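You operate a simulated robot arm through the tools that you are given. There is no shell and no other tool. Be economical: measure what you need, move in short steps, check, and stop when the job is done.

Carry out the task below with a simulated two-armed robot. There is one attempt and no reset: what you move stays moved.

TASK
Stop the run, turn the dial off and let the pressure out of the pipes.
Fine: STOP key first; red valve shut, yellow valve open till the outlet gauge shows 0, then shut; flood no pot.

It is judged by the outcome, as a careful person would: the job done as asked, and still so three seconds after it is handed in. It fails if anything else is knocked over, pushed out of place, dropped, spilled or broken.

THE ROBOT
Two 7-joint arms with two-finger parallel grippers on one trunk, hanging from a carriage that runs on a gantry, over the field with the corners [-2299, 424], [-2300, -856], [0, -857], [1, 423] (x, y) and turns from -357 to 331 degrees about z. Base frame: it is fixed where the carriage stands at the start and does not move with it; the origin is on the floor, on the carriage's upright axis, x ahead of it, y to its left, z up. Lengths are in mm, angles in degrees, forces in N, time in s.
The left shoulder is at the start at [40, 173, 1422], the right one opposite. With the tool pointing down near the work surface each hand reaches from about 100 to 700 mm from the robot's upright axis, wherever it stands, measured 20 degrees to its own side. Places, roughly: black knob [900, -1100, 1000]; blue knob [500, -2400, 800]; blue tap [700, -1800, 1000]; bushy pot (9x9x10 cm) [800, -2700, 900]; controller [600, -400, 1200]; ferny pot (9x9x10 cm) [800, -2200, 900]; grassy pot (9x9x10 cm) [800, -2400, 900]; minus key [500, -400, 1200]; orange lever [500, -2000, 1100]; outlet gauge [1000, -1100, 1200]; plus key [500, -500, 1200]; red knob [500, -2200, 800]; red valve [900, -700, 1000]; run key [500, -400, 1100]; stop key [500, -500, 1100]; valve four [900, -1500, 1000]. Payload 3.43 kg a hand.
The TCP of each hand is the grasp point between the finger pads, 30 mm short of the fingertips. In the tool frame z runs along the fingers and y along their closing line. The gripper opens to 94 mm. The fingers are 28 mm wide and 10 mm thick; the gripper's body (50 by 96 mm) begins 55 mm behind the TCP.
Orientation is told as [roll, pitch, yaw] about the base's x, y, z axes, in that order, counted from this pose: with the fingers straight down and closing along the base's y, the tool's x points along the base's -x, its y along +y and its z along -z.

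THE INTERFACE
- The arms move only by the tool arm_command. It takes "left_deltas", "right_deltas" or both (then of equal length, played together; a hand with none holds still); each is a list that holds one entry, the list of rows, each a list of 6 numbers: the shift along the tool's x, y, z in mm, then the turn, a rotation vector about the tool's x, y, z in degrees. In form: [[[x, y, z, ax, ay, az], ...]]. A call has 1 to 8 rows; each row shifts and turns the commanded pose from where the row before left it, along the tool's axes as they then stand. "left_claw" and "right_claw" are, for a hand that has rows, the finger opening in mm, from 0 to 94, set as the call begins (left out, the last holds). A row lasts 0.2 s, in which the tool goes at most 50 mm and 8.6 degrees; a call with a longer step from one row to the next is refused whole, and so is a gripper value outside its range. Where a pose cannot be reached the arm comes as near as it can. A force on the tool above 40 N (or 10 N above the force at the start of the call, whichever is more), or a blocked arm, ends the call early, and 0.2 s more pass. Each finger travels about 72 mm/s and halts on what it meets, pressing with about 23 N; the grip force reading is that of the motor and also rises with nothing between the fingers. The clock runs only during rows and for 0.2 s after the last one: add rows that do not move to give the fingers time. It gives the time, the measured TCP pose, the force on the tool (base axes), the opening and the grip force at its end, in the units of the frame above (readings bear some noise), with the torque about the TCP (base axes, N m) and any sound that the robot's microphone picked up, and new pictures: "views" is both (left out), scene, wrist or none (wrist: the cameras of the hands that moved).
- Cameras (640 x 400 px; columns grow to the right, rows downward): "scene" is now at [210.1, -59.7, 1687.9]; the picture's right is [-0.60, -0.80, 0.00], its down [-0.68, 0.51, -0.53] and it looks along [0.42, -0.31, -0.85] (base axes); focal length 261 px, centre (320, 200). "left" rides on the left gripper at [76, -14, -102] in its tool frame; the picture's right is [0.18, 0.98, 0.00], its down [-0.75, 0.14, -0.64] and it looks along [-0.63, 0.12, 0.77] (tool axes); focal length 243 px, centre (320, 200). "right" rides on the right gripper at [76, 14, -102] in its tool frame; the picture's right is [-0.18, 0.98, 0.00], its down [-0.75, -0.14, -0.64] and it looks along [-0.63, -0.12, 0.77] (tool axes); focal length 243 px, centre (320, 200). There is no depth. A picture from a camera that has moved, and an enlarged one, comes with that camera's place and axes in the base frame and with its lens. The place of the scene camera against the robot may be out by one fixed shift of up to 25 mm in any direction.
- lift_body(by): slides the trunk up (or, below 0, down) by that many mm; the arms and the scene camera ride with it, the base frame stays. It gives what a move gives, with no picture.
- drive_base(legs): drives the robot by 1 to 6 legs, each [ahead, left, turn to the left] in mm, mm and degrees, along the robot's own axes; the way and the turn of a leg run together, so that a leg with both is an arc; at most 1500 mm and 180 degrees a leg. The arms and the cameras ride along, it lands a little off, and it stops where it bumps. It keeps to its track: a leg is cut to what the track allows. It gives what a move gives, and a new picture of the scene camera.
- head_to(pan, tilt): turns the head with the scene camera to pan (to the left, within 86 degrees either way) and tilt (down, from -29 to 69), counted from straight ahead of the robot. It gives what a move gives, and a new picture of the scene camera.
- zoom(camera, box): a new picture of the part [left, top, right, bottom] of that camera's present view, enlarged. It takes no simulated time.
- finish_job(): hands the job in; it is judged then, once.

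Work in short steps. Places have to be worked out from the pictures, the camera data and where the tool is seen: move nearer, look again, correct. Check each grasp and each placing, and mend what went wrong. You have 120 turns and 260 pictures in all, those below and enlarged ones among them. Open the grippers and draw the arms clear of the work before you hand the job in, unless the task says otherwise; then end with one line.

The tools are called after "Request:" as name(argument=value, ...) on one line, values as JSON. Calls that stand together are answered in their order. arm_command: Moves the arms, as the interface text tells. Its arguments: {"type":"object","properties":{"left_deltas":{"type":"array"},"left_claw":{"type":"number"},"right_deltas":{"type":"array"},"right_claw":{"type":"number"},"views":{"type":"string","enum":["both","scene","wrist","none"]}},"required":[]} The other tools are called the same way: lift_body (by) slides the trunk up or down; drive_base (legs) drives the base; head_to (pan, tilt) turns the head that bears the scene camera; zoom (camera, box) takes an enlarged picture of a part of a camera's view; finish_job () hands the job in.

At the start:

```text
t: 0.0
left_eef_pos: [318.5, -42.0, 1366.1]
left_tcp_rot: [0.0, 0.1, -0.1]
left_contact_force: [-0.2, 0.2, -0.1]
left_ft_torque: [-0.01, 0.03, -0.01]
left_opening: 93.9
left_gripper_force: 0.0
right_eef_pos: [372.5, -458.2, 1357.7]
right_tcp_rot: [-0.1, 0.0, 0.0]
right_contact_force: [0.2, 0.0, -0.4]
right_ft_torque: [0.01, 0.0, -0.02]
right_opening: 93.8
right_gripper_force: 0.2
trunk travel left (down, up): [-575.0, 206.0]
robot x, y, heading: [-0.1, -3.4, -0.1]
head pan, tilt: [-36.6, 58.3]
```

scene: 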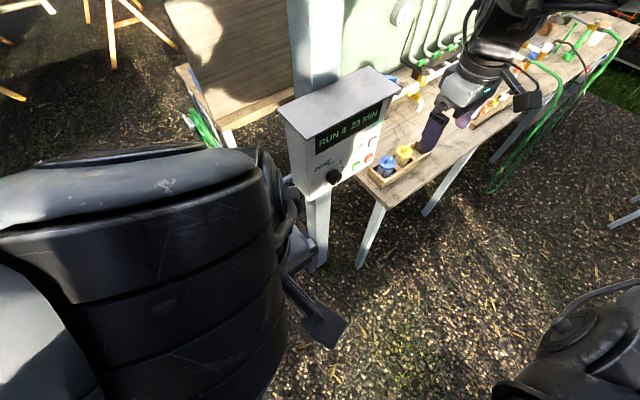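
right: 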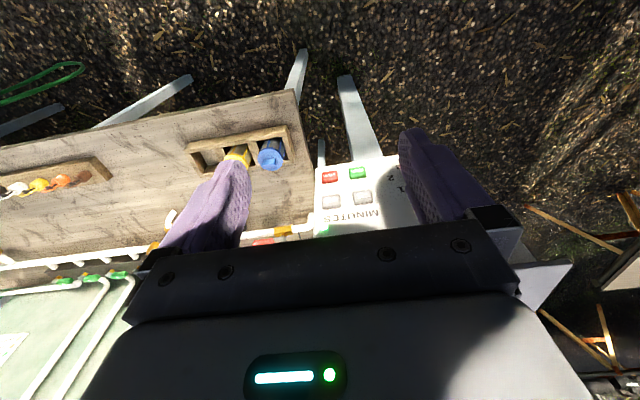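
left: 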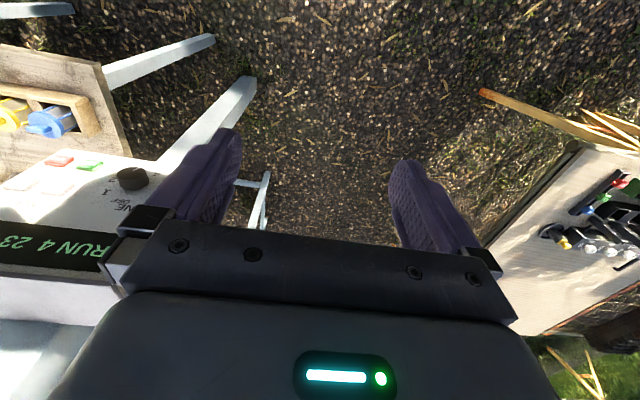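

I'll look closely at the controller first.

Request:
zoom(camera="scene", box=[260, 50, 460, 220])

Request:
head_to(pan=-45, tilt=30)

```text
2.35 times, centred on (360, 135) of scene
camera zoom: at [210.1, -59.7, 1687.9], right [-0.6, -0.8, 0.0], down [-0.68, 0.51, -0.53], along [0.42, -0.31, -0.85], focal length 615 px, centre (226, 353)
```

zoom: 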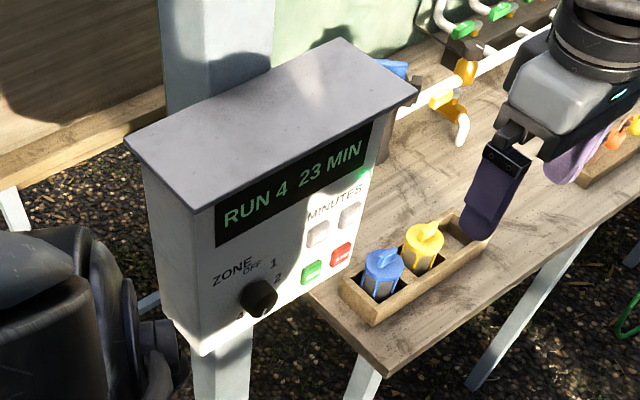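

```text
t: 0.9
left_eef_pos: [318.0, -44.2, 1365.9]
left_tcp_rot: [0.0, -0.2, 0.0]
left_contact_force: [0.0, 0.2, -0.4]
left_ft_torque: [0.0, -0.03, 0.01]
left_opening: 94.0
left_gripper_force: 0.1
right_eef_pos: [371.7, -456.7, 1357.1]
right_tcp_rot: [0.0, 0.0, 0.0]
right_contact_force: [-0.5, -0.3, 0.5]
right_ft_torque: [-0.04, -0.02, -0.01]
right_opening: 93.9
right_gripper_force: 0.1
trunk travel left (down, up): [-575.0, 206.0]
robot x, y, heading: [-4.8, -3.7, 0.0]
head pan, tilt: [-45.0, 30.0]
camera scene: at [219.1, -82.7, 1727.9], right [-0.71, -0.71, 0.0], down [-0.35, 0.35, -0.87], along [0.61, -0.61, -0.5], focal length 261 px, centre (320, 200)
```

scene: 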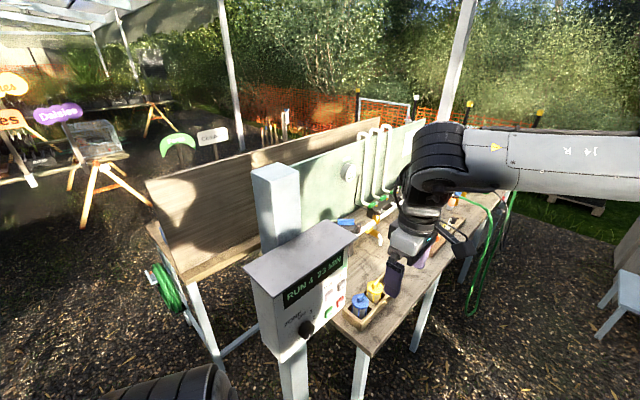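

The controller face looks toward me (-x), with STOP (red) near [522, -470, 1127]. I close the right gripper and turn it toward horizontal in place, pointing +x.

Request:
arm_command(right_deltas=[[[0, 0, 0, 0, -8.5, 0], [0, 0, 0, 0, -8.5, 0], [0, 0, 0, 0, -8.5, 0], [0, 0, 0, 0, -8.5, 0], [0, 0, 0, 0, -8.5, 0], [0, 0, 0, 0, -8.5, 0], [0, 0, 0, 0, -8.5, 0], [0, 0, 0, 0, -8.5, 0]]], right_claw=0)

```text
t: 2.7
left_eef_pos: [317.8, -42.5, 1366.3]
left_tcp_rot: [0.0, 0.1, 0.0]
left_contact_force: [0.0, 0.6, -0.5]
left_ft_torque: [0.03, -0.01, 0.03]
left_opening: 94.2
left_gripper_force: 0.0
right_eef_pos: [364.8, -468.6, 1354.4]
right_tcp_rot: [1.7, -57.7, -3.5]
right_contact_force: [-0.3, -0.4, 0.4]
right_ft_torque: [-0.01, 0.0, -0.02]
right_opening: 0.0
right_gripper_force: 23.2
right hand out of reach, approached as far as the arm can: row 7, 8
trunk travel left (down, up): [-575.0, 206.0]
robot x, y, heading: [-3.5, 2.5, 0.2]
head pan, tilt: [-45.0, 30.0]
camera scene: at [219.0, -82.8, 1727.9], right [-0.71, -0.71, 0.0], down [-0.35, 0.35, -0.87], along [0.61, -0.61, -0.5], focal length 261 px, centre (320, 200)
camera right: at [238.3, -449.1, 1348.3], right [0.13, 0.98, 0.17], down [-0.15, -0.15, 0.98], along [0.98, -0.15, 0.12], focal length 243 px, centre (320, 200)
```

scene: 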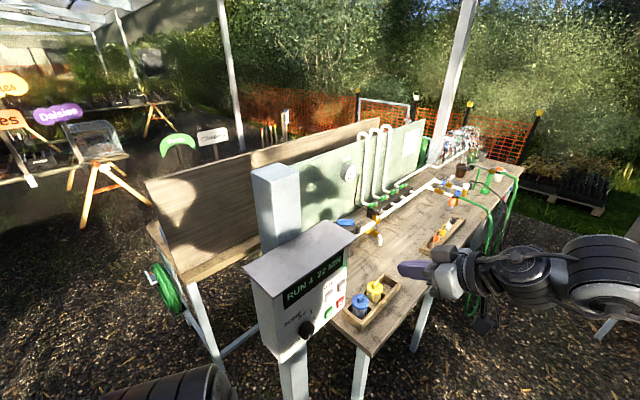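
right: 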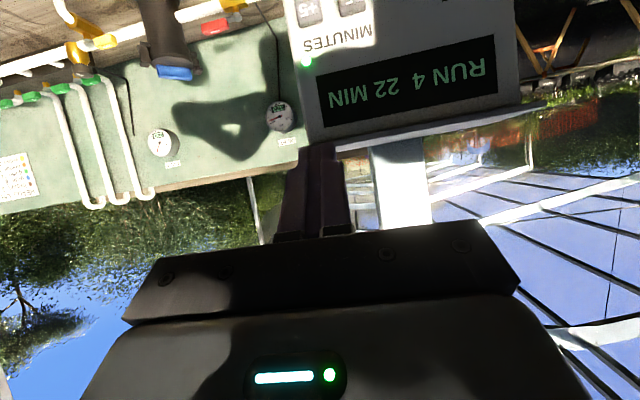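

The panel view is upside-down in the wrist camera but clear. I lower the right hand to key height in front of the panel, then level it further.

Request:
arm_command(right_deltas=[[[34, 0, 21.5, 0, 0, 0], [34, 0, 21.5, 0, 0, 0], [34, 0, 21.5, 0, 0, 0], [34, 0, 21.5, 0, 0, 0], [34, 0, 21.5, 0, 0, 0], [0, 0, 0, 0, -8, 0], [0, 0, 0, 0, -8, 0], [0, 0, 0, 0, 0, 0]]], right_claw=0)

```text
t: 4.5
left_eef_pos: [316.4, -41.3, 1366.3]
left_tcp_rot: [0.1, 0.0, 0.0]
left_contact_force: [-0.4, 1.6, -0.1]
left_ft_torque: [0.01, -0.01, -0.02]
left_opening: 94.1
left_gripper_force: 0.1
right_eef_pos: [364.4, -465.1, 1153.0]
right_tcp_rot: [3.4, -73.6, -5.2]
right_contact_force: [-0.6, 0.3, -0.2]
right_ft_torque: [0.03, 0.01, 0.01]
right_opening: 0.0
right_gripper_force: 23.1
trunk travel left (down, up): [-575.0, 206.0]
robot x, y, heading: [2.1, -0.6, -0.1]
head pan, tilt: [-45.0, 30.0]
camera scene: at [219.0, -82.8, 1727.9], right [-0.71, -0.71, 0.0], down [-0.35, 0.35, -0.87], along [0.61, -0.61, -0.5], focal length 261 px, centre (320, 200)
camera right: at [245.1, -445.6, 1112.0], right [0.09, 0.98, 0.19], down [-0.41, -0.14, 0.9], along [0.91, -0.16, 0.39], focal length 243 px, centre (320, 200)
```

scene: 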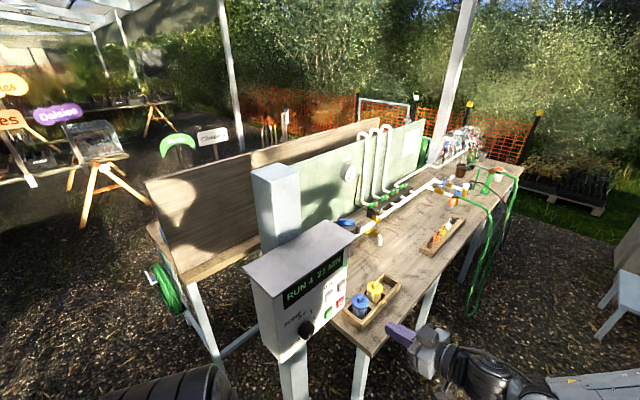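
right: 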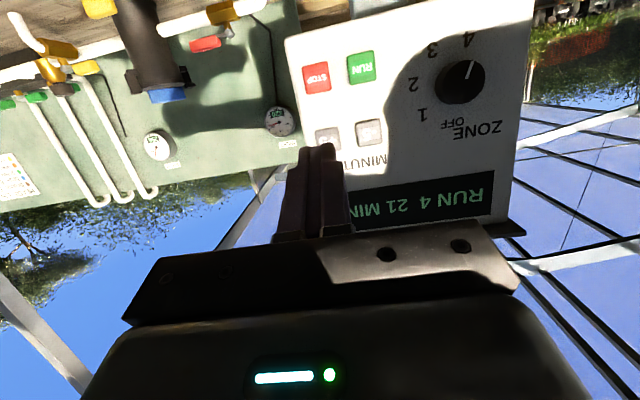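

STOP triangulates to about [540, -474, 1094]. I bring the closed fingertips to roughly 45 mm short of it and look again.

Request:
arm_command(right_deltas=[[[7, -1.8, 36, 0, 0, 0], [7, -1.8, 36, 0, 0, 0], [7, -1.8, 36, 0, 0, 0], [0, 0, 0, 0, 0, 0]]], views="wrist")

```text
t: 5.5
left_eef_pos: [318.3, -42.5, 1365.6]
left_tcp_rot: [-0.1, 0.0, 0.0]
left_contact_force: [0.2, -1.4, -0.5]
left_ft_torque: [0.0, -0.01, 0.02]
left_opening: 94.1
left_gripper_force: 0.1
right_eef_pos: [463.5, -473.3, 1104.0]
right_tcp_rot: [3.6, -73.6, -5.4]
right_contact_force: [-0.1, -1.2, -0.3]
right_ft_torque: [0.01, -0.03, 0.0]
right_opening: 0.0
right_gripper_force: 23.4
trunk travel left (down, up): [-575.0, 206.0]
robot x, y, heading: [3.1, -3.1, -0.3]
head pan, tilt: [-45.0, 30.0]
camera right: at [344.0, -453.8, 1062.3], right [0.09, 0.98, 0.19], down [-0.41, -0.14, 0.9], along [0.91, -0.16, 0.39], focal length 243 px, centre (320, 200)
```

right: 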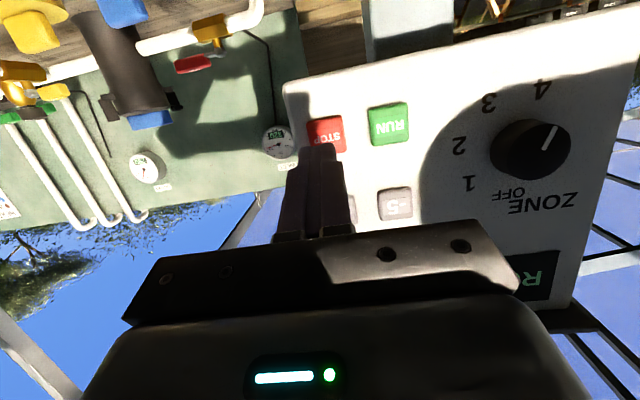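

Second ray puts the key at x≈560, y -474, z 1092; the tip is aligned at [492, -474, 1095]. I advance straight +x in small steps.

Request:
arm_command(right_deltas=[[[-3.7, 0.4, 14, 0, 0, 0], [-3.7, 0.4, 14, 0, 0, 0], [-3.5, 0.4, 13, 0, 0, 0], [-1.4, 0.2, 4.8, 0, 0, 0], [-1.4, 0.2, 4.8, 0, 0, 0], [-1.4, 0.2, 4.8, 0, 0, 0], [0, 0, 0, 0, 0, 0]]], views="both")

```text
t: 7.1
left_eef_pos: [315.0, -41.8, 1365.5]
left_tcp_rot: [-0.1, 0.1, 0.0]
left_contact_force: [0.1, -0.6, 0.6]
left_ft_torque: [0.02, 0.01, -0.01]
left_opening: 93.9
left_gripper_force: 0.0
right_eef_pos: [517.2, -472.5, 1104.0]
right_tcp_rot: [3.6, -73.6, -5.5]
right_contact_force: [-22.7, 4.1, 12.7]
right_ft_torque: [0.03, -0.51, 0.12]
right_opening: 0.0
right_gripper_force: 22.7
trunk travel left (down, up): [-575.0, 206.0]
robot x, y, heading: [0.5, -3.8, 0.1]
head pan, tilt: [-45.0, 30.0]
heard: click
camera scene: at [217.7, -82.9, 1727.7], right [-0.71, -0.71, 0.0], down [-0.36, 0.35, -0.87], along [0.61, -0.61, -0.5], focal length 261 px, centre (320, 200)
camera right: at [398.2, -454.4, 1060.7], right [0.09, 0.98, 0.19], down [-0.41, -0.14, 0.9], along [0.91, -0.16, 0.39], focal length 243 px, centre (320, 200)
```

scene: 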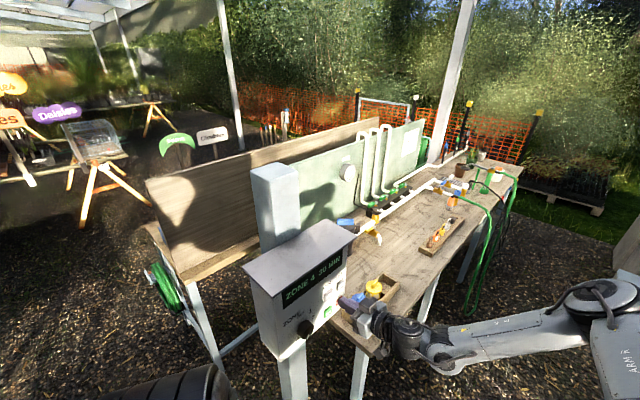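
right: 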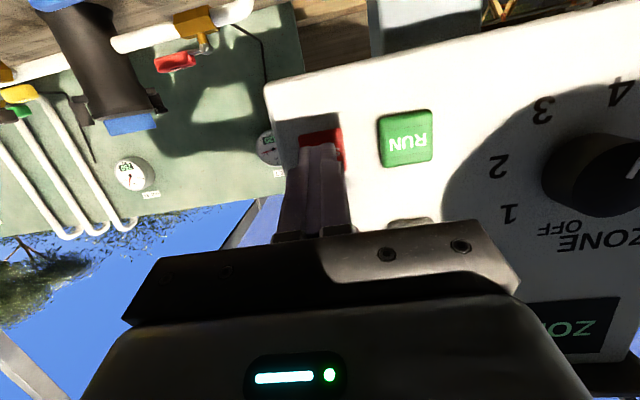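

A click, and the display now reads "ZONE 4 20 MIN": stopped. I back off 90 mm and inspect the dial.

Request:
arm_command(right_deltas=[[[6, -0.8, -22, 0, 0, 0], [12.6, -1.5, -43, 0, 0, 0], [12.6, -1.5, -43, 0, 0, 0], [0, 0, 0, 0, 0, 0]]], views="wrist")

Request:
zoom(camera="right", box=[280, 20, 540, 220])

Request:
zoom(camera="scene", box=[235, 210, 395, 350])

```text
t: 8.1
left_eef_pos: [318.3, -42.3, 1366.0]
left_tcp_rot: [0.0, 0.1, 0.0]
left_contact_force: [-0.2, -0.3, 0.3]
left_ft_torque: [-0.02, -0.04, 0.02]
left_opening: 94.0
left_gripper_force: 0.0
right_eef_pos: [407.3, -472.9, 1102.8]
right_tcp_rot: [3.4, -73.6, -5.3]
right_contact_force: [-0.6, -0.4, 0.6]
right_ft_torque: [0.02, 0.02, 0.0]
right_opening: 0.1
right_gripper_force: 23.2
trunk travel left (down, up): [-575.0, 206.0]
robot x, y, heading: [1.5, -0.8, 0.0]
head pan, tilt: [-45.0, 30.0]
camera right: at [288.7, -453.9, 1061.8], right [0.09, 0.98, 0.19], down [-0.41, -0.14, 0.9], along [0.91, -0.16, 0.39], focal length 243 px, centre (320, 200)
```

right: 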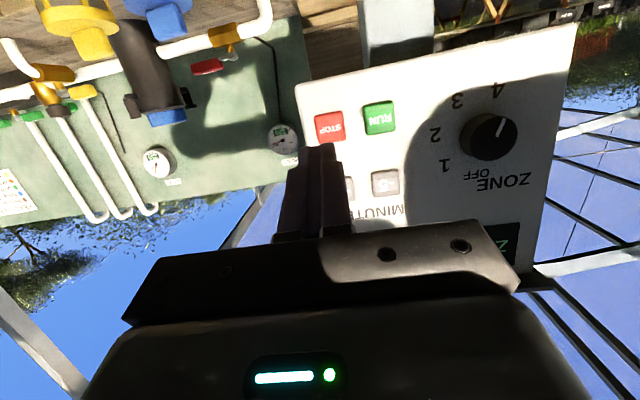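

```text
2.00 times, centred on (410, 120) of right
camera zoom: at [288.7, -453.9, 1061.8], right [0.09, 0.98, 0.19], down [-0.41, -0.14, 0.9], along [0.91, -0.16, 0.39], focal length 485 px, centre (140, 360)
```

zoom: 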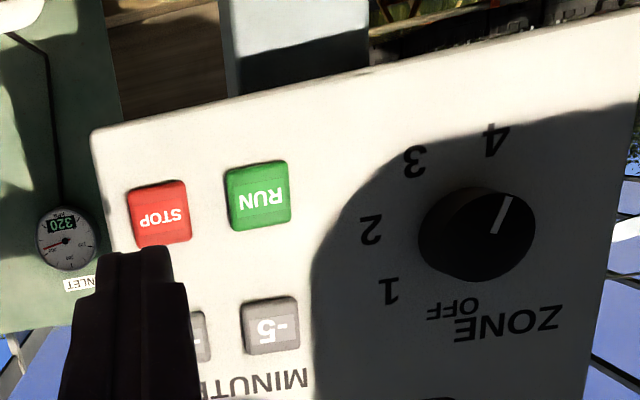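

```text
2.86 times, centred on (315, 280) of scene
camera zoom: at [219.1, -82.7, 1727.9], right [-0.71, -0.71, 0.0], down [-0.35, 0.35, -0.87], along [0.61, -0.61, -0.5], focal length 747 px, centre (334, -29)
```

zoom: 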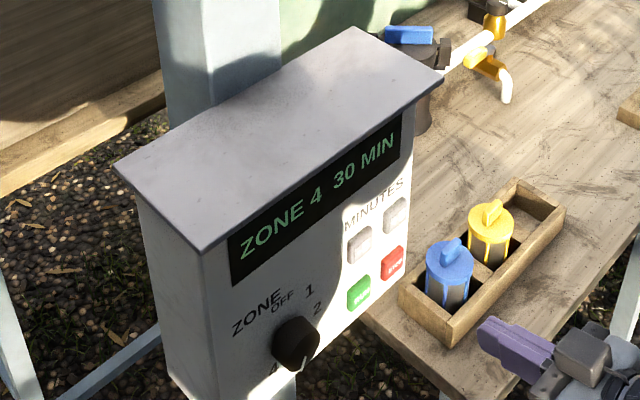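

Idle display shows "ZONE 4 30 MIN". Knob front is about [537, -325, 1128], it must turn counter-clockwise from 4 (bottom) to OFF (top). I shift the right hand in front of it, level it and open the fingers.

Request:
arm_command(right_deltas=[[[-6.7, 37.5, 2.7, 0, 0, 0], [-6.7, 37.5, 2.7, 0, 0, 0], [-6.7, 37.5, 2.7, 0, 0, 0], [-6.7, 37.5, 2.7, 0, 0, 0], [0, 0, 0, -0.8, -8.2, 0], [0, 0, 0, -0.8, -8.2, 0], [0, 0, 0, 0, 0, 0]]], right_claw=75, views="both")

```text
t: 9.7
left_eef_pos: [317.6, -42.5, 1365.6]
left_tcp_rot: [0.0, 0.0, 0.0]
left_contact_force: [0.1, 0.2, 0.4]
left_ft_torque: [0.04, 0.02, 0.01]
left_opening: 94.0
left_gripper_force: 0.0
right_eef_pos: [431.5, -323.6, 1129.1]
right_tcp_rot: [99.0, -88.8, -99.5]
right_contact_force: [0.5, -0.2, -0.5]
right_ft_torque: [-0.03, 0.02, 0.02]
right_opening: 74.9
right_gripper_force: 0.0
trunk travel left (down, up): [-575.0, 206.0]
robot x, y, heading: [-1.3, -2.4, 0.1]
head pan, tilt: [-45.0, 30.0]
camera scene: at [219.1, -82.8, 1728.0], right [-0.71, -0.71, 0.0], down [-0.35, 0.35, -0.87], along [0.61, -0.61, -0.5], focal length 261 px, centre (320, 200)
camera right: at [328.6, -307.0, 1054.9], right [0.01, 0.98, 0.2], down [-0.65, -0.15, 0.75], along [0.76, -0.14, 0.63], focal length 243 px, centre (320, 200)
```

scene: 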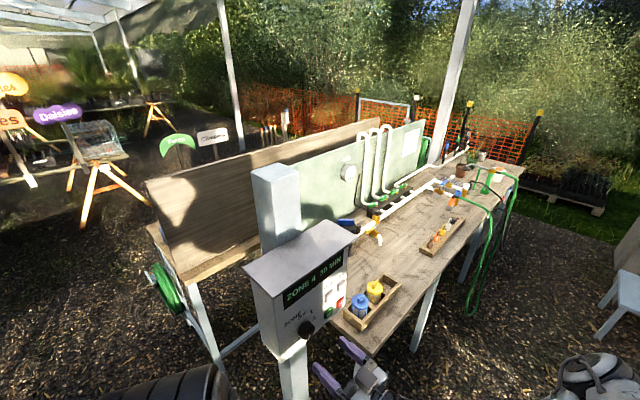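
right: 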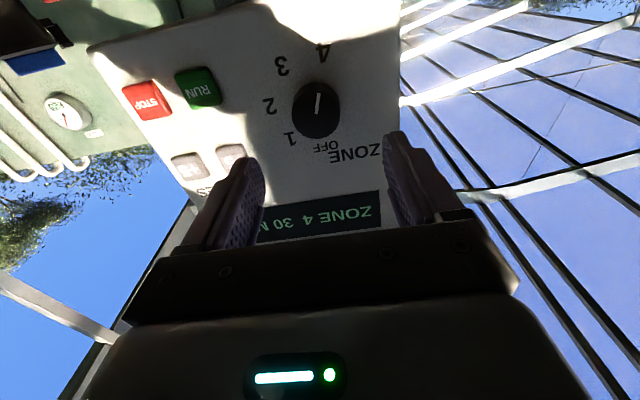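

Aligned within 3 mm. I pre-rotate the gripper +42° about the approach axis so I have stroke, and look.

Request:
arm_command(right_deltas=[[[3, -3, 0, 0, 0, 8.4], [0, 0, 10, 0, 0, 8.4], [0, 0, 10, 0, 0, 8.4], [0, 0, 10, 0, 0, 8.4], [0, 0, 10, 0, 0, 8.4], [0, 0, 0, 0, 0, 0]]], views="wrist")

```text
t: 11.1
left_eef_pos: [318.9, -41.3, 1365.2]
left_tcp_rot: [0.1, -0.1, 0.0]
left_contact_force: [1.4, -0.3, -0.5]
left_ft_torque: [-0.01, 0.0, -0.02]
left_opening: 94.1
left_gripper_force: 0.0
right_eef_pos: [470.1, -328.0, 1124.7]
right_tcp_rot: [90.1, -46.7, -90.6]
right_contact_force: [-0.1, -0.1, -0.3]
right_ft_torque: [0.0, -0.01, 0.0]
right_opening: 75.2
right_gripper_force: 0.1
trunk travel left (down, up): [-575.0, 206.0]
robot x, y, heading: [3.8, 0.3, 0.1]
head pan, tilt: [-45.0, 30.0]
camera right: at [368.6, -264.2, 1081.5], right [0.0, 0.59, 0.81], down [-0.65, -0.61, 0.45], along [0.76, -0.52, 0.38], focal length 243 px, centre (320, 200)
```

right: 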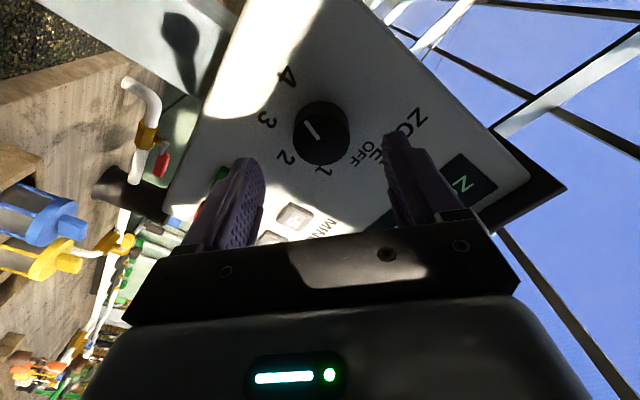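

Dial centre again [537, -327, 1128]. I advance 50 mm so the pads straddle the knob.

Request:
arm_command(right_deltas=[[[-2, 2, 20, 0, 0, 0], [0, 0, 20, 0, 0, 0], [0, 0, 10, 0, 0, 0], [0, 0, 0, 0, 0, 0]]], views="wrist")

```text
t: 12.1
left_eef_pos: [317.5, -43.0, 1366.4]
left_tcp_rot: [0.0, 0.0, 0.0]
left_contact_force: [-0.4, 0.5, -0.2]
left_ft_torque: [-0.01, 0.02, -0.03]
left_opening: 94.1
left_gripper_force: 0.1
right_eef_pos: [519.9, -328.5, 1127.0]
right_tcp_rot: [90.2, -46.7, -90.6]
right_contact_force: [-6.3, -1.3, 2.0]
right_ft_torque: [0.08, -0.15, 0.22]
right_opening: 75.4
right_gripper_force: 0.2
trunk travel left (down, up): [-575.0, 206.0]
robot x, y, heading: [1.4, 0.1, 0.2]
head pan, tilt: [-45.0, 30.0]
camera right: at [418.2, -265.0, 1084.4], right [0.0, 0.59, 0.81], down [-0.65, -0.61, 0.45], along [0.76, -0.52, 0.38], focal length 243 px, centre (320, 200)
```

right: 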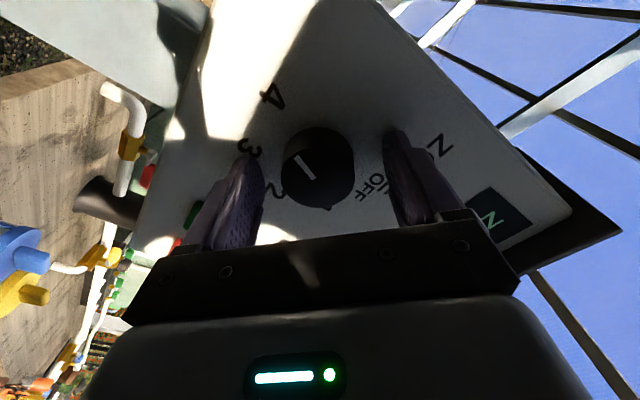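

Fingertips just touch the panel; I back off 3 mm and close on the knob.

Request:
arm_command(right_deltas=[[[0, 0, -3, 0, 0, 0], [0, 0, 0, 0, 0, 0], [0, 0, 0, 0, 0, 0], [0, 0, 0, 0, 0, 0]]], right_claw=20, views="wrist")

```text
t: 13.1
left_eef_pos: [319.2, -42.2, 1365.5]
left_tcp_rot: [0.0, 0.0, -0.1]
left_contact_force: [0.1, 0.7, 0.9]
left_ft_torque: [0.04, 0.0, 0.02]
left_opening: 94.2
left_gripper_force: 0.0
right_eef_pos: [517.8, -328.1, 1128.1]
right_tcp_rot: [90.0, -46.8, -90.4]
right_contact_force: [7.7, -4.2, -8.5]
right_ft_torque: [0.0, 0.24, -0.21]
right_opening: 41.1
right_gripper_force: 45.0
trunk travel left (down, up): [-575.0, 206.0]
robot x, y, heading: [2.3, -2.4, -0.0]
head pan, tilt: [-45.0, 30.0]
camera right: at [416.1, -265.0, 1083.8], right [0.01, 0.59, 0.81], down [-0.65, -0.61, 0.45], along [0.76, -0.52, 0.38], focal length 243 px, centre (320, 200)
```

right: 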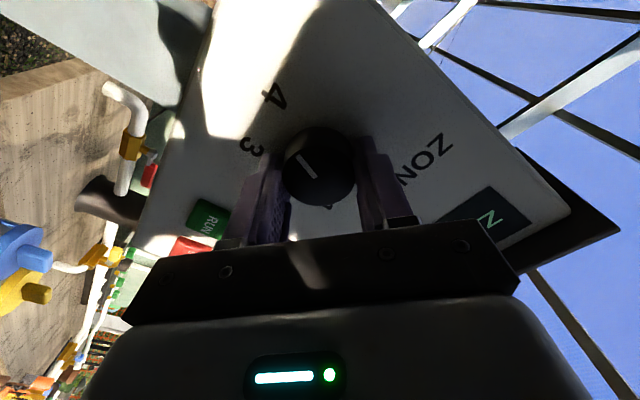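

Knob gripped (41 mm). I turn it counter-clockwise about 68° in this stroke.

Request:
arm_command(right_deltas=[[[0, 0, 0, 0, 0, -8.5], [0, 0, 0, 0, 0, -8.5], [0, 0, 0, 0, 0, -8.5], [0, 0, 0, 0, 0, -8.5], [0, 0, 0, 0, 0, -8.5], [0, 0, 0, 0, 0, -8.5], [0, 0, 0, 0, 0, -8.5], [0, 0, 0, 0, 0, -8.5]]], views="wrist")

```text
t: 14.9
left_eef_pos: [317.8, -41.5, 1366.1]
left_tcp_rot: [0.1, -0.1, -0.1]
left_contact_force: [-0.2, -0.1, -0.1]
left_ft_torque: [0.01, 0.04, -0.02]
left_opening: 94.0
left_gripper_force: 0.1
right_eef_pos: [516.8, -326.1, 1127.2]
right_tcp_rot: [-90.1, -65.1, 89.8]
right_contact_force: [6.6, 1.2, -12.4]
right_ft_torque: [0.04, -0.36, 0.16]
right_opening: 41.1
right_gripper_force: 45.2
trunk travel left (down, up): [-575.0, 206.0]
robot x, y, heading: [1.7, 1.9, -0.1]
head pan, tilt: [-45.0, 30.0]
camera right: at [415.4, -344.7, 1054.8], right [0.01, 0.97, -0.25], down [-0.64, 0.19, 0.74], along [0.77, 0.15, 0.62], focal length 243 px, centre (320, 200)
```

right: 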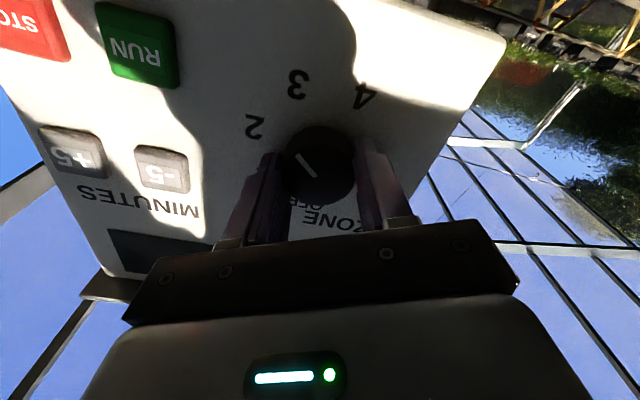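

The pointer turned with the gripper, now between 3 and 2. I keep turning.

Request:
arm_command(right_deltas=[[[0, 0, 0, 0, 0, -8.5], [0, 0, 0, 0, 0, -8.5], [0, 0, 0, 0, 0, -8.5], [0, 0, 0, 0, 0, -8.5], [0, 0, 0, 0, 0, -8.5], [0, 0, 0, 0, 0, -8.5]]], views="both")

```text
t: 16.3
left_eef_pos: [317.6, -40.7, 1366.5]
left_tcp_rot: [0.1, 0.0, 0.0]
left_contact_force: [0.4, 0.3, -0.1]
left_ft_torque: [-0.03, -0.02, 0.0]
left_opening: 94.1
left_gripper_force: 0.0
right_eef_pos: [517.9, -324.9, 1127.2]
right_tcp_rot: [-89.9, -14.2, 89.6]
right_contact_force: [9.9, 7.1, -20.9]
right_ft_torque: [0.03, 0.28, 0.42]
right_opening: 41.3
right_gripper_force: 45.3
trunk travel left (down, up): [-575.0, 206.0]
robot x, y, heading: [0.9, 0.8, -0.1]
head pan, tilt: [-45.0, 30.0]
camera scene: at [219.1, -81.8, 1727.7], right [-0.71, -0.71, 0.0], down [-0.35, 0.35, -0.87], along [0.61, -0.61, -0.5], focal length 261 px, centre (320, 200)
camera right: at [414.9, -394.9, 1096.5], right [0.0, 0.42, -0.91], down [-0.64, 0.7, 0.32], along [0.77, 0.58, 0.27], focal length 243 px, centre (320, 200)
```

scene: 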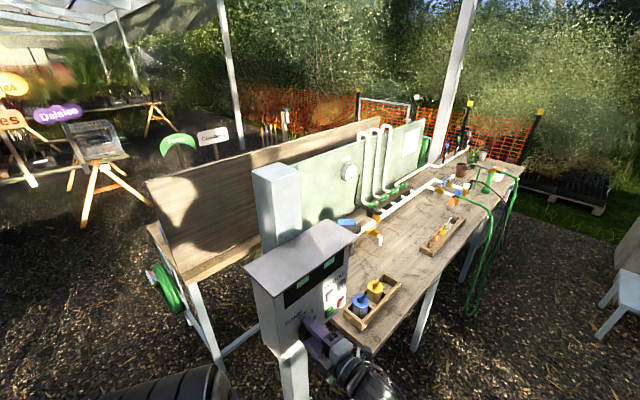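
right: 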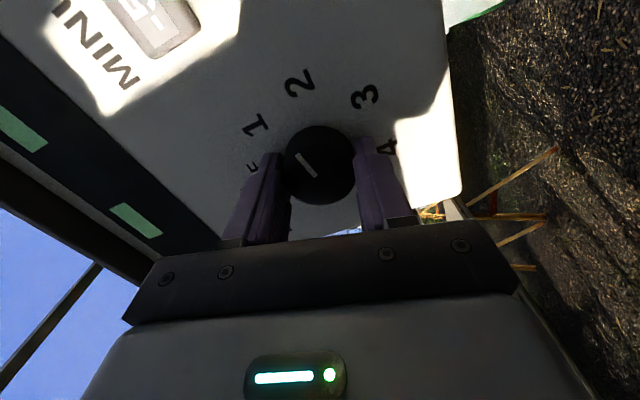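

The pointer is at about 1. I turn a further 41° to OFF.

Request:
arm_command(right_deltas=[[[0, 0, 0, 0, 0, -8.2], [0, 0, 0, 0, 0, -8.2], [0, 0, 0, 0, 0, -8.2], [0, 0, 0, 0, 0, -8.2], [0, 0, 0, 0, 0, -8.2], [0, 0, 0, 0, 0, 0]]], views="both")

Request:
zoom(camera="right", box=[220, 80, 420, 230])

```text
t: 17.7
left_eef_pos: [318.3, -38.5, 1366.0]
left_tcp_rot: [0.0, 0.0, 0.1]
left_contact_force: [0.2, -0.7, -0.2]
left_ft_torque: [0.01, 0.0, 0.0]
left_opening: 93.8
left_gripper_force: 0.0
right_eef_pos: [516.6, -325.1, 1125.3]
right_tcp_rot: [-89.8, 26.9, 89.8]
right_contact_force: [13.0, 5.5, -31.3]
right_ft_torque: [0.07, 0.6, 0.27]
right_opening: 41.1
right_gripper_force: 45.3
trunk travel left (down, up): [-575.0, 206.0]
robot x, y, heading: [-0.9, 1.2, 0.1]
head pan, tilt: [-45.0, 30.0]
camera scene: at [219.0, -81.9, 1727.7], right [-0.71, -0.71, 0.0], down [-0.35, 0.35, -0.87], along [0.61, -0.61, -0.5], focal length 261 px, centre (320, 200)
camera right: at [414.8, -399.3, 1149.7], right [-0.01, -0.28, -0.96], down [-0.64, 0.74, -0.21], along [0.77, 0.61, -0.18], focal length 243 px, centre (320, 200)
```

scene: 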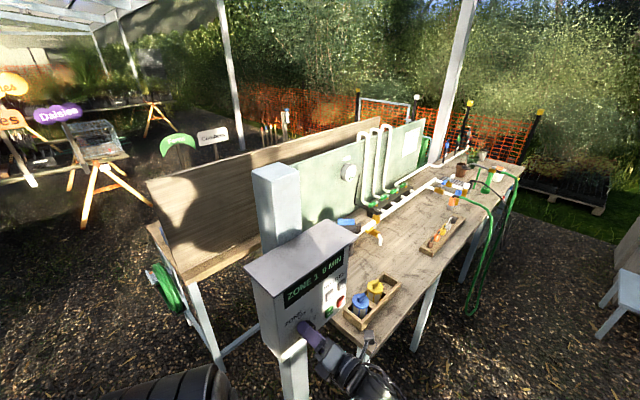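
right: 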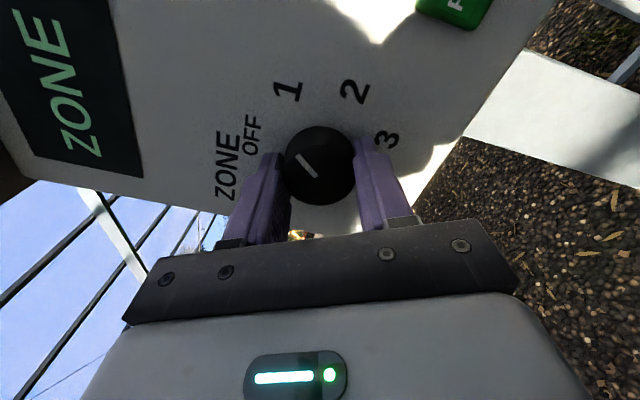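

```text
2.67 times, centred on (320, 155) of right
camera zoom: at [414.8, -399.3, 1149.7], right [-0.01, -0.28, -0.96], down [-0.64, 0.74, -0.21], along [0.77, 0.61, -0.18], focal length 647 px, centre (320, 320)
```

zoom: 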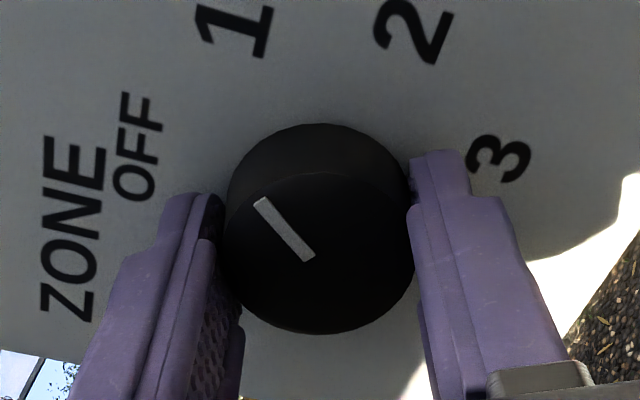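

I'll read the display to see which zone is selected.

Request:
zoom(camera="scene", box=[235, 210, 395, 350])

```text
2.86 times, centred on (315, 280) of scene
camera zoom: at [219.0, -81.9, 1727.7], right [-0.71, -0.71, 0.0], down [-0.35, 0.35, -0.87], along [0.61, -0.61, -0.5], focal length 747 px, centre (334, -29)
```

zoom: 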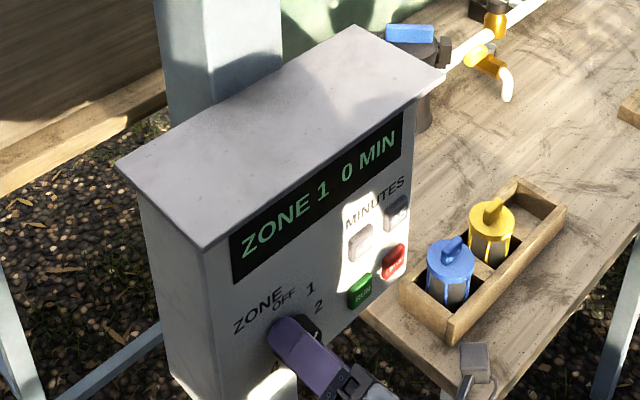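

Display shows ZONE 1; I turn on another ~33°.

Request:
arm_command(right_deltas=[[[0.9, -1.8, 0, 0, 0, -8.3], [0, 0, 0, 0, 0, -8.3], [0, 0, 0, 0, 0, -8.3], [0, 0, 0, 0, 0, -8.3], [0, 0, 0, 0, 0, 0]]], views="wrist")

Request:
zoom(camera="scene", box=[235, 210, 395, 350])

```text
t: 18.9
left_eef_pos: [317.7, -41.8, 1366.1]
left_tcp_rot: [0.2, 0.0, 0.0]
left_contact_force: [0.4, 0.2, -0.5]
left_ft_torque: [0.01, -0.03, -0.01]
left_opening: 94.0
left_gripper_force: 0.0
right_eef_pos: [517.4, -326.2, 1125.7]
right_tcp_rot: [-89.0, 60.3, 90.4]
right_contact_force: [13.6, -1.4, -34.6]
right_ft_torque: [0.01, 1.1, 0.27]
right_opening: 41.2
right_gripper_force: 45.3
trunk travel left (down, up): [-575.0, 206.0]
robot x, y, heading: [2.2, -1.5, 0.2]
head pan, tilt: [-45.0, 30.0]
camera right: at [414.6, -376.2, 1187.9], right [-0.01, -0.76, -0.65], down [-0.64, 0.5, -0.58], along [0.77, 0.41, -0.5], focal length 243 px, centre (320, 200)
```

right: 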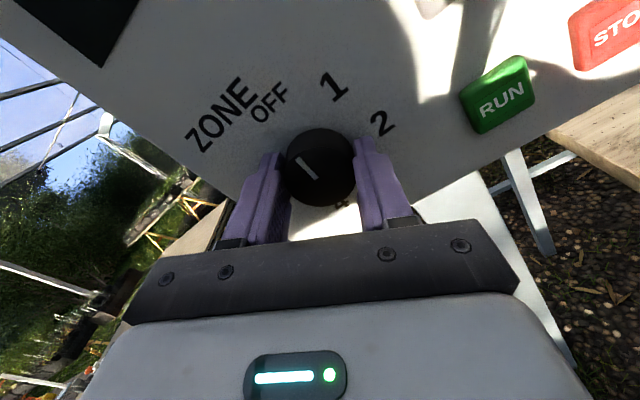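

```text
2.86 times, centred on (315, 280) of scene
camera zoom: at [218.8, -82.2, 1727.7], right [-0.71, -0.71, 0.0], down [-0.35, 0.35, -0.87], along [0.61, -0.61, -0.5], focal length 747 px, centre (334, -29)
```

zoom: 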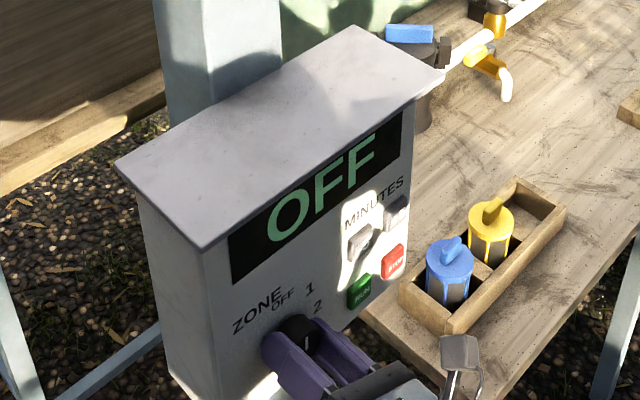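

Display reads OFF. I add 4° for margin, release and back away.

Request:
arm_command(right_deltas=[[[0, 0, 0, 0, 0, -4], [0, 0, 0, 0, 0, 0]]], views="none")

Request:
arm_command(right_deltas=[[[0, 0, 0, 0, 0, 0], [0, 0, 0, 0, 0, 0], [0, 0, -20, 0, 0, 0], [0, 0, -40, 0, 0, 0], [0, 0, -40, 0, 0, 0], [0, 0, 0, 0, 0, 0]]], right_claw=80, views="both")

Request:
zoom(camera="scene", box=[235, 210, 395, 350])

```text
t: 19.5
left_eef_pos: [316.9, -40.8, 1366.1]
left_tcp_rot: [0.1, 0.1, 0.0]
left_contact_force: [-0.8, 0.4, 0.0]
left_ft_torque: [-0.03, -0.02, 0.01]
left_opening: 94.0
left_gripper_force: 0.0
right_eef_pos: [516.9, -327.7, 1125.9]
right_tcp_rot: [-89.1, 64.1, 90.3]
right_contact_force: [10.8, -2.2, -35.7]
right_ft_torque: [0.34, 0.93, -0.16]
right_opening: 41.4
right_gripper_force: 45.2
trunk travel left (down, up): [-575.0, 206.0]
robot x, y, heading: [0.2, 1.2, -0.2]
head pan, tilt: [-45.0, 30.0]
```

```text
t: 20.9
left_eef_pos: [318.3, -42.4, 1366.6]
left_tcp_rot: [0.1, 0.0, 0.1]
left_contact_force: [0.1, 0.5, -0.7]
left_ft_torque: [-0.02, 0.03, 0.0]
left_opening: 94.2
left_gripper_force: 0.1
right_eef_pos: [417.2, -326.3, 1129.9]
right_tcp_rot: [-90.3, 64.0, 89.3]
right_contact_force: [0.2, -0.3, 0.3]
right_ft_torque: [0.0, 0.02, -0.02]
right_opening: 80.2
right_gripper_force: 0.1
trunk travel left (down, up): [-575.0, 206.0]
robot x, y, heading: [-5.0, 1.5, 0.3]
head pan, tilt: [-45.0, 30.0]
camera scene: at [219.2, -82.7, 1728.0], right [-0.71, -0.71, 0.0], down [-0.35, 0.35, -0.87], along [0.61, -0.61, -0.5], focal length 261 px, centre (320, 200)
camera right: at [314.0, -371.4, 1194.9], right [-0.01, -0.8, -0.6], down [-0.64, 0.46, -0.62], along [0.77, 0.38, -0.51], focal length 243 px, centre (320, 200)
```

scene: 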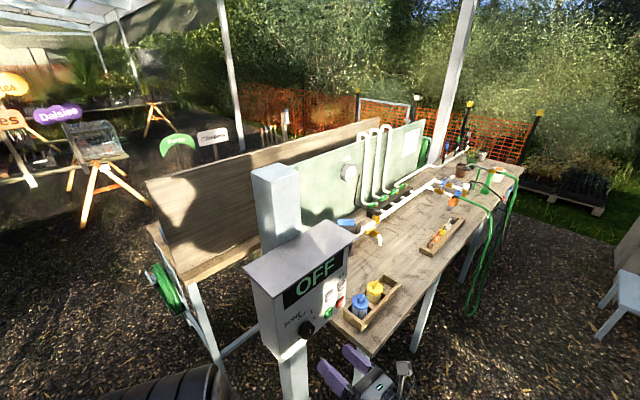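
right: 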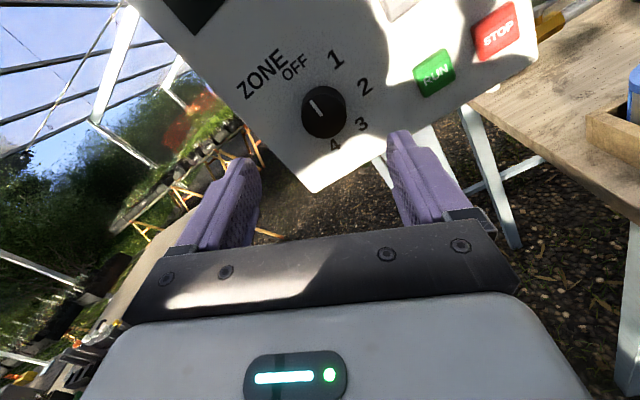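

```text
2.86 times, centred on (315, 280) of scene
camera zoom: at [219.2, -82.7, 1728.0], right [-0.71, -0.71, 0.0], down [-0.35, 0.35, -0.87], along [0.61, -0.61, -0.5], focal length 747 px, centre (334, -29)
```

zoom: 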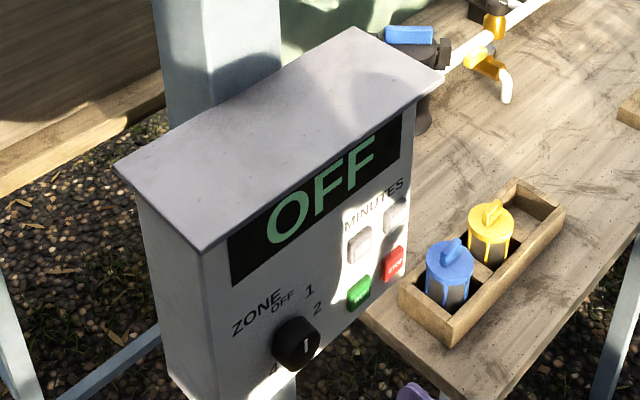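

Dial is off. I unwind the wrist and pull back, then raise it before surveying the pipework.

Request:
arm_command(right_deltas=[[[0, 0, -8, 0, 0, 8.5], [0, 0, -8, 0, 0, 8.5], [0, 0, -8, 0, 0, 8.5], [0, 0, -8, 0, 0, 8.5], [0, 0, -8, 0, 0, 8.5], [0, 0, -8, 0, 0, 8.5], [0, 0, -8, 0, 0, 8.5], [0, 0, -8, 0, 0, 8.5]]], right_claw=60, views="none")

Request:
arm_command(right_deltas=[[[0, 0, 0, 0, 0, 8.5], [0, 0, 0, 0, 0, 8.5], [0, 0, 0, 0, 0, 8.5], [0, 0, 0, 0, 0, 8.5], [0, 0, 0, 0, 0, 8.5], [0, 0, 0, 0, 0, 5.5], [-30, 0, 0, 0, 8, 0], [-40, 0, 0, 0, 8, 0]]], views="none")

Request:
drive_base(legs=[[-150, 0, 0], [0, -600, 0]])

Request:
head_to(pan=-20, tilt=35)

```text
t: 22.7
left_eef_pos: [317.9, -42.7, 1366.9]
left_tcp_rot: [0.0, 0.0, 0.0]
left_contact_force: [-0.6, -0.1, -0.3]
left_ft_torque: [0.0, 0.0, 0.04]
left_opening: 94.1
left_gripper_force: 0.0
right_eef_pos: [354.5, -325.1, 1129.9]
right_tcp_rot: [-90.1, -4.2, 89.6]
right_contact_force: [0.5, -0.1, 0.5]
right_ft_torque: [0.01, -0.01, 0.01]
right_opening: 60.1
right_gripper_force: 0.2
trunk travel left (down, up): [-575.0, 206.0]
robot x, y, heading: [0.1, 2.8, -0.1]
head pan, tilt: [-45.0, 30.0]
```

```text
t: 24.5
left_eef_pos: [319.2, -41.3, 1365.5]
left_tcp_rot: [0.0, 0.0, 0.0]
left_contact_force: [-0.1, 0.0, 0.0]
left_ft_torque: [-0.01, -0.02, -0.01]
left_opening: 93.8
left_gripper_force: 0.1
right_eef_pos: [369.7, -282.5, 1161.2]
right_tcp_rot: [-79.0, -51.7, 73.5]
right_contact_force: [0.1, -0.3, -0.3]
right_ft_torque: [0.0, -0.01, 0.04]
right_opening: 59.8
right_gripper_force: 0.2
right hand out of reach, approached as far as the arm can: row 8
trunk travel left (down, up): [-575.0, 206.0]
robot x, y, heading: [0.2, -2.2, -0.0]
head pan, tilt: [-45.0, 30.0]
```

```text
t: 28.9
left_eef_pos: [171.9, -641.8, 1366.3]
left_tcp_rot: [0.0, 0.0, 0.3]
left_contact_force: [0.2, -0.2, -0.1]
left_ft_torque: [0.04, -0.01, 0.01]
left_opening: 94.0
left_gripper_force: 0.0
right_eef_pos: [224.0, -882.2, 1161.0]
right_tcp_rot: [-79.0, -51.5, 73.9]
right_contact_force: [0.2, -0.1, 0.3]
right_ft_torque: [-0.01, 0.01, 0.0]
right_opening: 59.9
right_gripper_force: 0.0
trunk travel left (down, up): [-575.0, 206.0]
robot x, y, heading: [-146.7, -598.0, 0.4]
head pan, tilt: [-45.0, 30.0]
camera scene: at [73.0, -682.3, 1727.9], right [-0.7, -0.71, 0.0], down [-0.36, 0.35, -0.87], along [0.62, -0.61, -0.5], focal length 261 px, centre (320, 200)
```

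scene: 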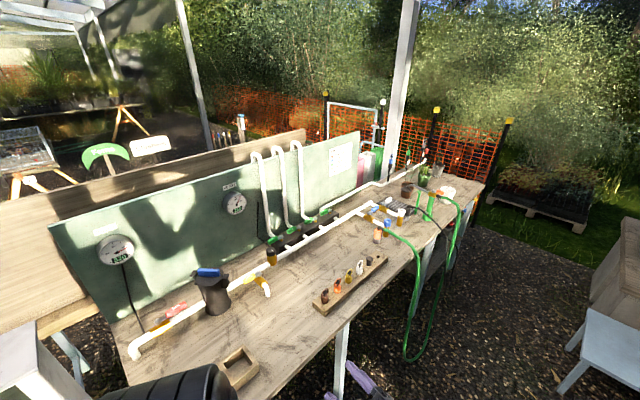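

```text
t: 29.8
left_eef_pos: [172.3, -640.1, 1365.8]
left_tcp_rot: [0.1, 0.1, 0.2]
left_contact_force: [-0.1, -0.3, -0.5]
left_ft_torque: [0.03, 0.01, -0.01]
left_opening: 94.0
left_gripper_force: 0.0
right_eef_pos: [223.2, -883.8, 1159.3]
right_tcp_rot: [-79.0, -51.7, 73.8]
right_contact_force: [1.2, -1.1, -0.9]
right_ft_torque: [-0.03, -0.01, -0.03]
right_opening: 59.8
right_gripper_force: 0.1
trunk travel left (down, up): [-575.0, 206.0]
robot x, y, heading: [-145.1, -599.3, 0.4]
head pan, tilt: [-20.0, 35.0]
camera scene: at [91.6, -648.4, 1720.2], right [-0.34, -0.94, 0.0], down [-0.54, 0.19, -0.82], along [0.77, -0.28, -0.57], focal length 261 px, centre (320, 200)
```

scene: 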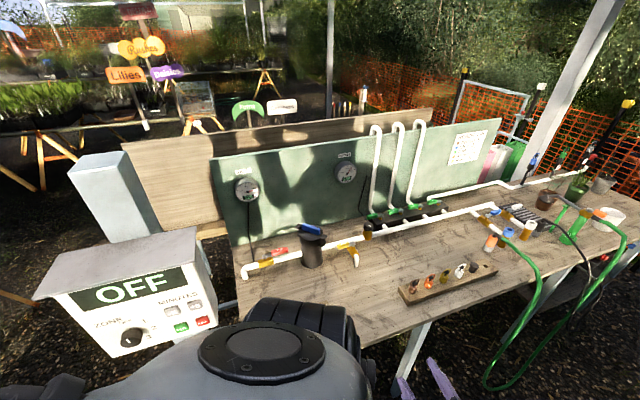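

Nice overview. I zoom in on the pipework and gauges.

Request:
zoom(camera="scene", box=[220, 160, 460, 310])

Request:
zoom(camera="scene", box=[420, 130, 640, 280])

Request:
zoom(camera="scene", box=[225, 220, 385, 290])

```text
2.67 times, centred on (340, 235) of scene
camera zoom: at [91.6, -648.4, 1720.2], right [-0.34, -0.94, 0.0], down [-0.54, 0.19, -0.82], along [0.77, -0.28, -0.57], focal length 697 px, centre (267, 107)
```

zoom: 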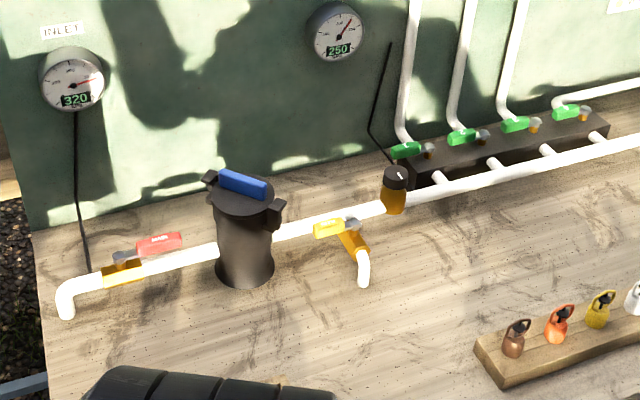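

```text
2.67 times, centred on (530, 205) of scene
camera zoom: at [91.6, -648.4, 1720.2], right [-0.34, -0.94, 0.0], down [-0.54, 0.19, -0.82], along [0.77, -0.28, -0.57], focal length 697 px, centre (-240, 187)
```

zoom: 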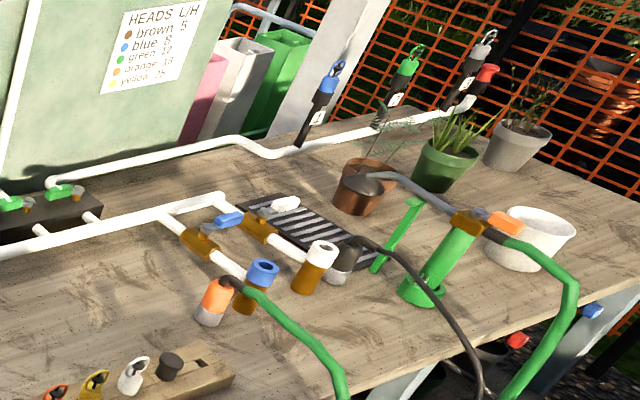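

```text
4.00 times, centred on (305, 255) of scene
camera zoom: at [91.6, -648.4, 1720.2], right [-0.34, -0.94, 0.0], down [-0.54, 0.19, -0.82], along [0.77, -0.28, -0.57], focal length 1045 px, centre (380, -20)
```

zoom: 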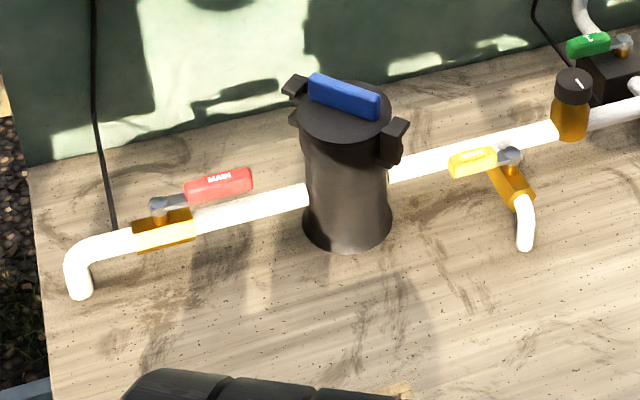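

Reading: INLET 320, OUTLET 250. Red MAIN lever lies along the pipe (open); yellow bleed lever lies across its branch (shut). I straighten the right wrist while reaching forward, well above the bench.

Request:
arm_command(right_deltas=[[[0, 0, 15, 0, 0, 7.6], [0, 0, 15, 0, 0, 7.6], [0, 0, 15, 0, 0, 7.6], [0, 0, 15, 0, 0, 7.6], [0, 0, 15, 0, 0, 7.6], [-10, 0, 10, 0, 8, 0], [-10, 0, 10, 0, 8, 0], [-10, 0, 10, 0, 8, 0]]], right_claw=0, views="none")

```text
t: 31.6
left_eef_pos: [172.4, -640.3, 1366.7]
left_tcp_rot: [0.0, 0.0, 0.3]
left_contact_force: [-0.4, -0.1, 0.1]
left_ft_torque: [0.0, -0.03, -0.01]
left_opening: 94.2
left_gripper_force: 0.0
right_eef_pos: [333.1, -896.0, 1173.4]
right_tcp_rot: [0.2, -59.1, -7.8]
right_contact_force: [0.3, 0.6, 0.0]
right_ft_torque: [-0.02, -0.04, -0.04]
right_opening: 0.0
right_gripper_force: 22.9
trunk travel left (down, up): [-575.0, 206.0]
robot x, y, heading: [-149.5, -605.4, 0.0]
head pan, tilt: [-20.0, 35.0]
```

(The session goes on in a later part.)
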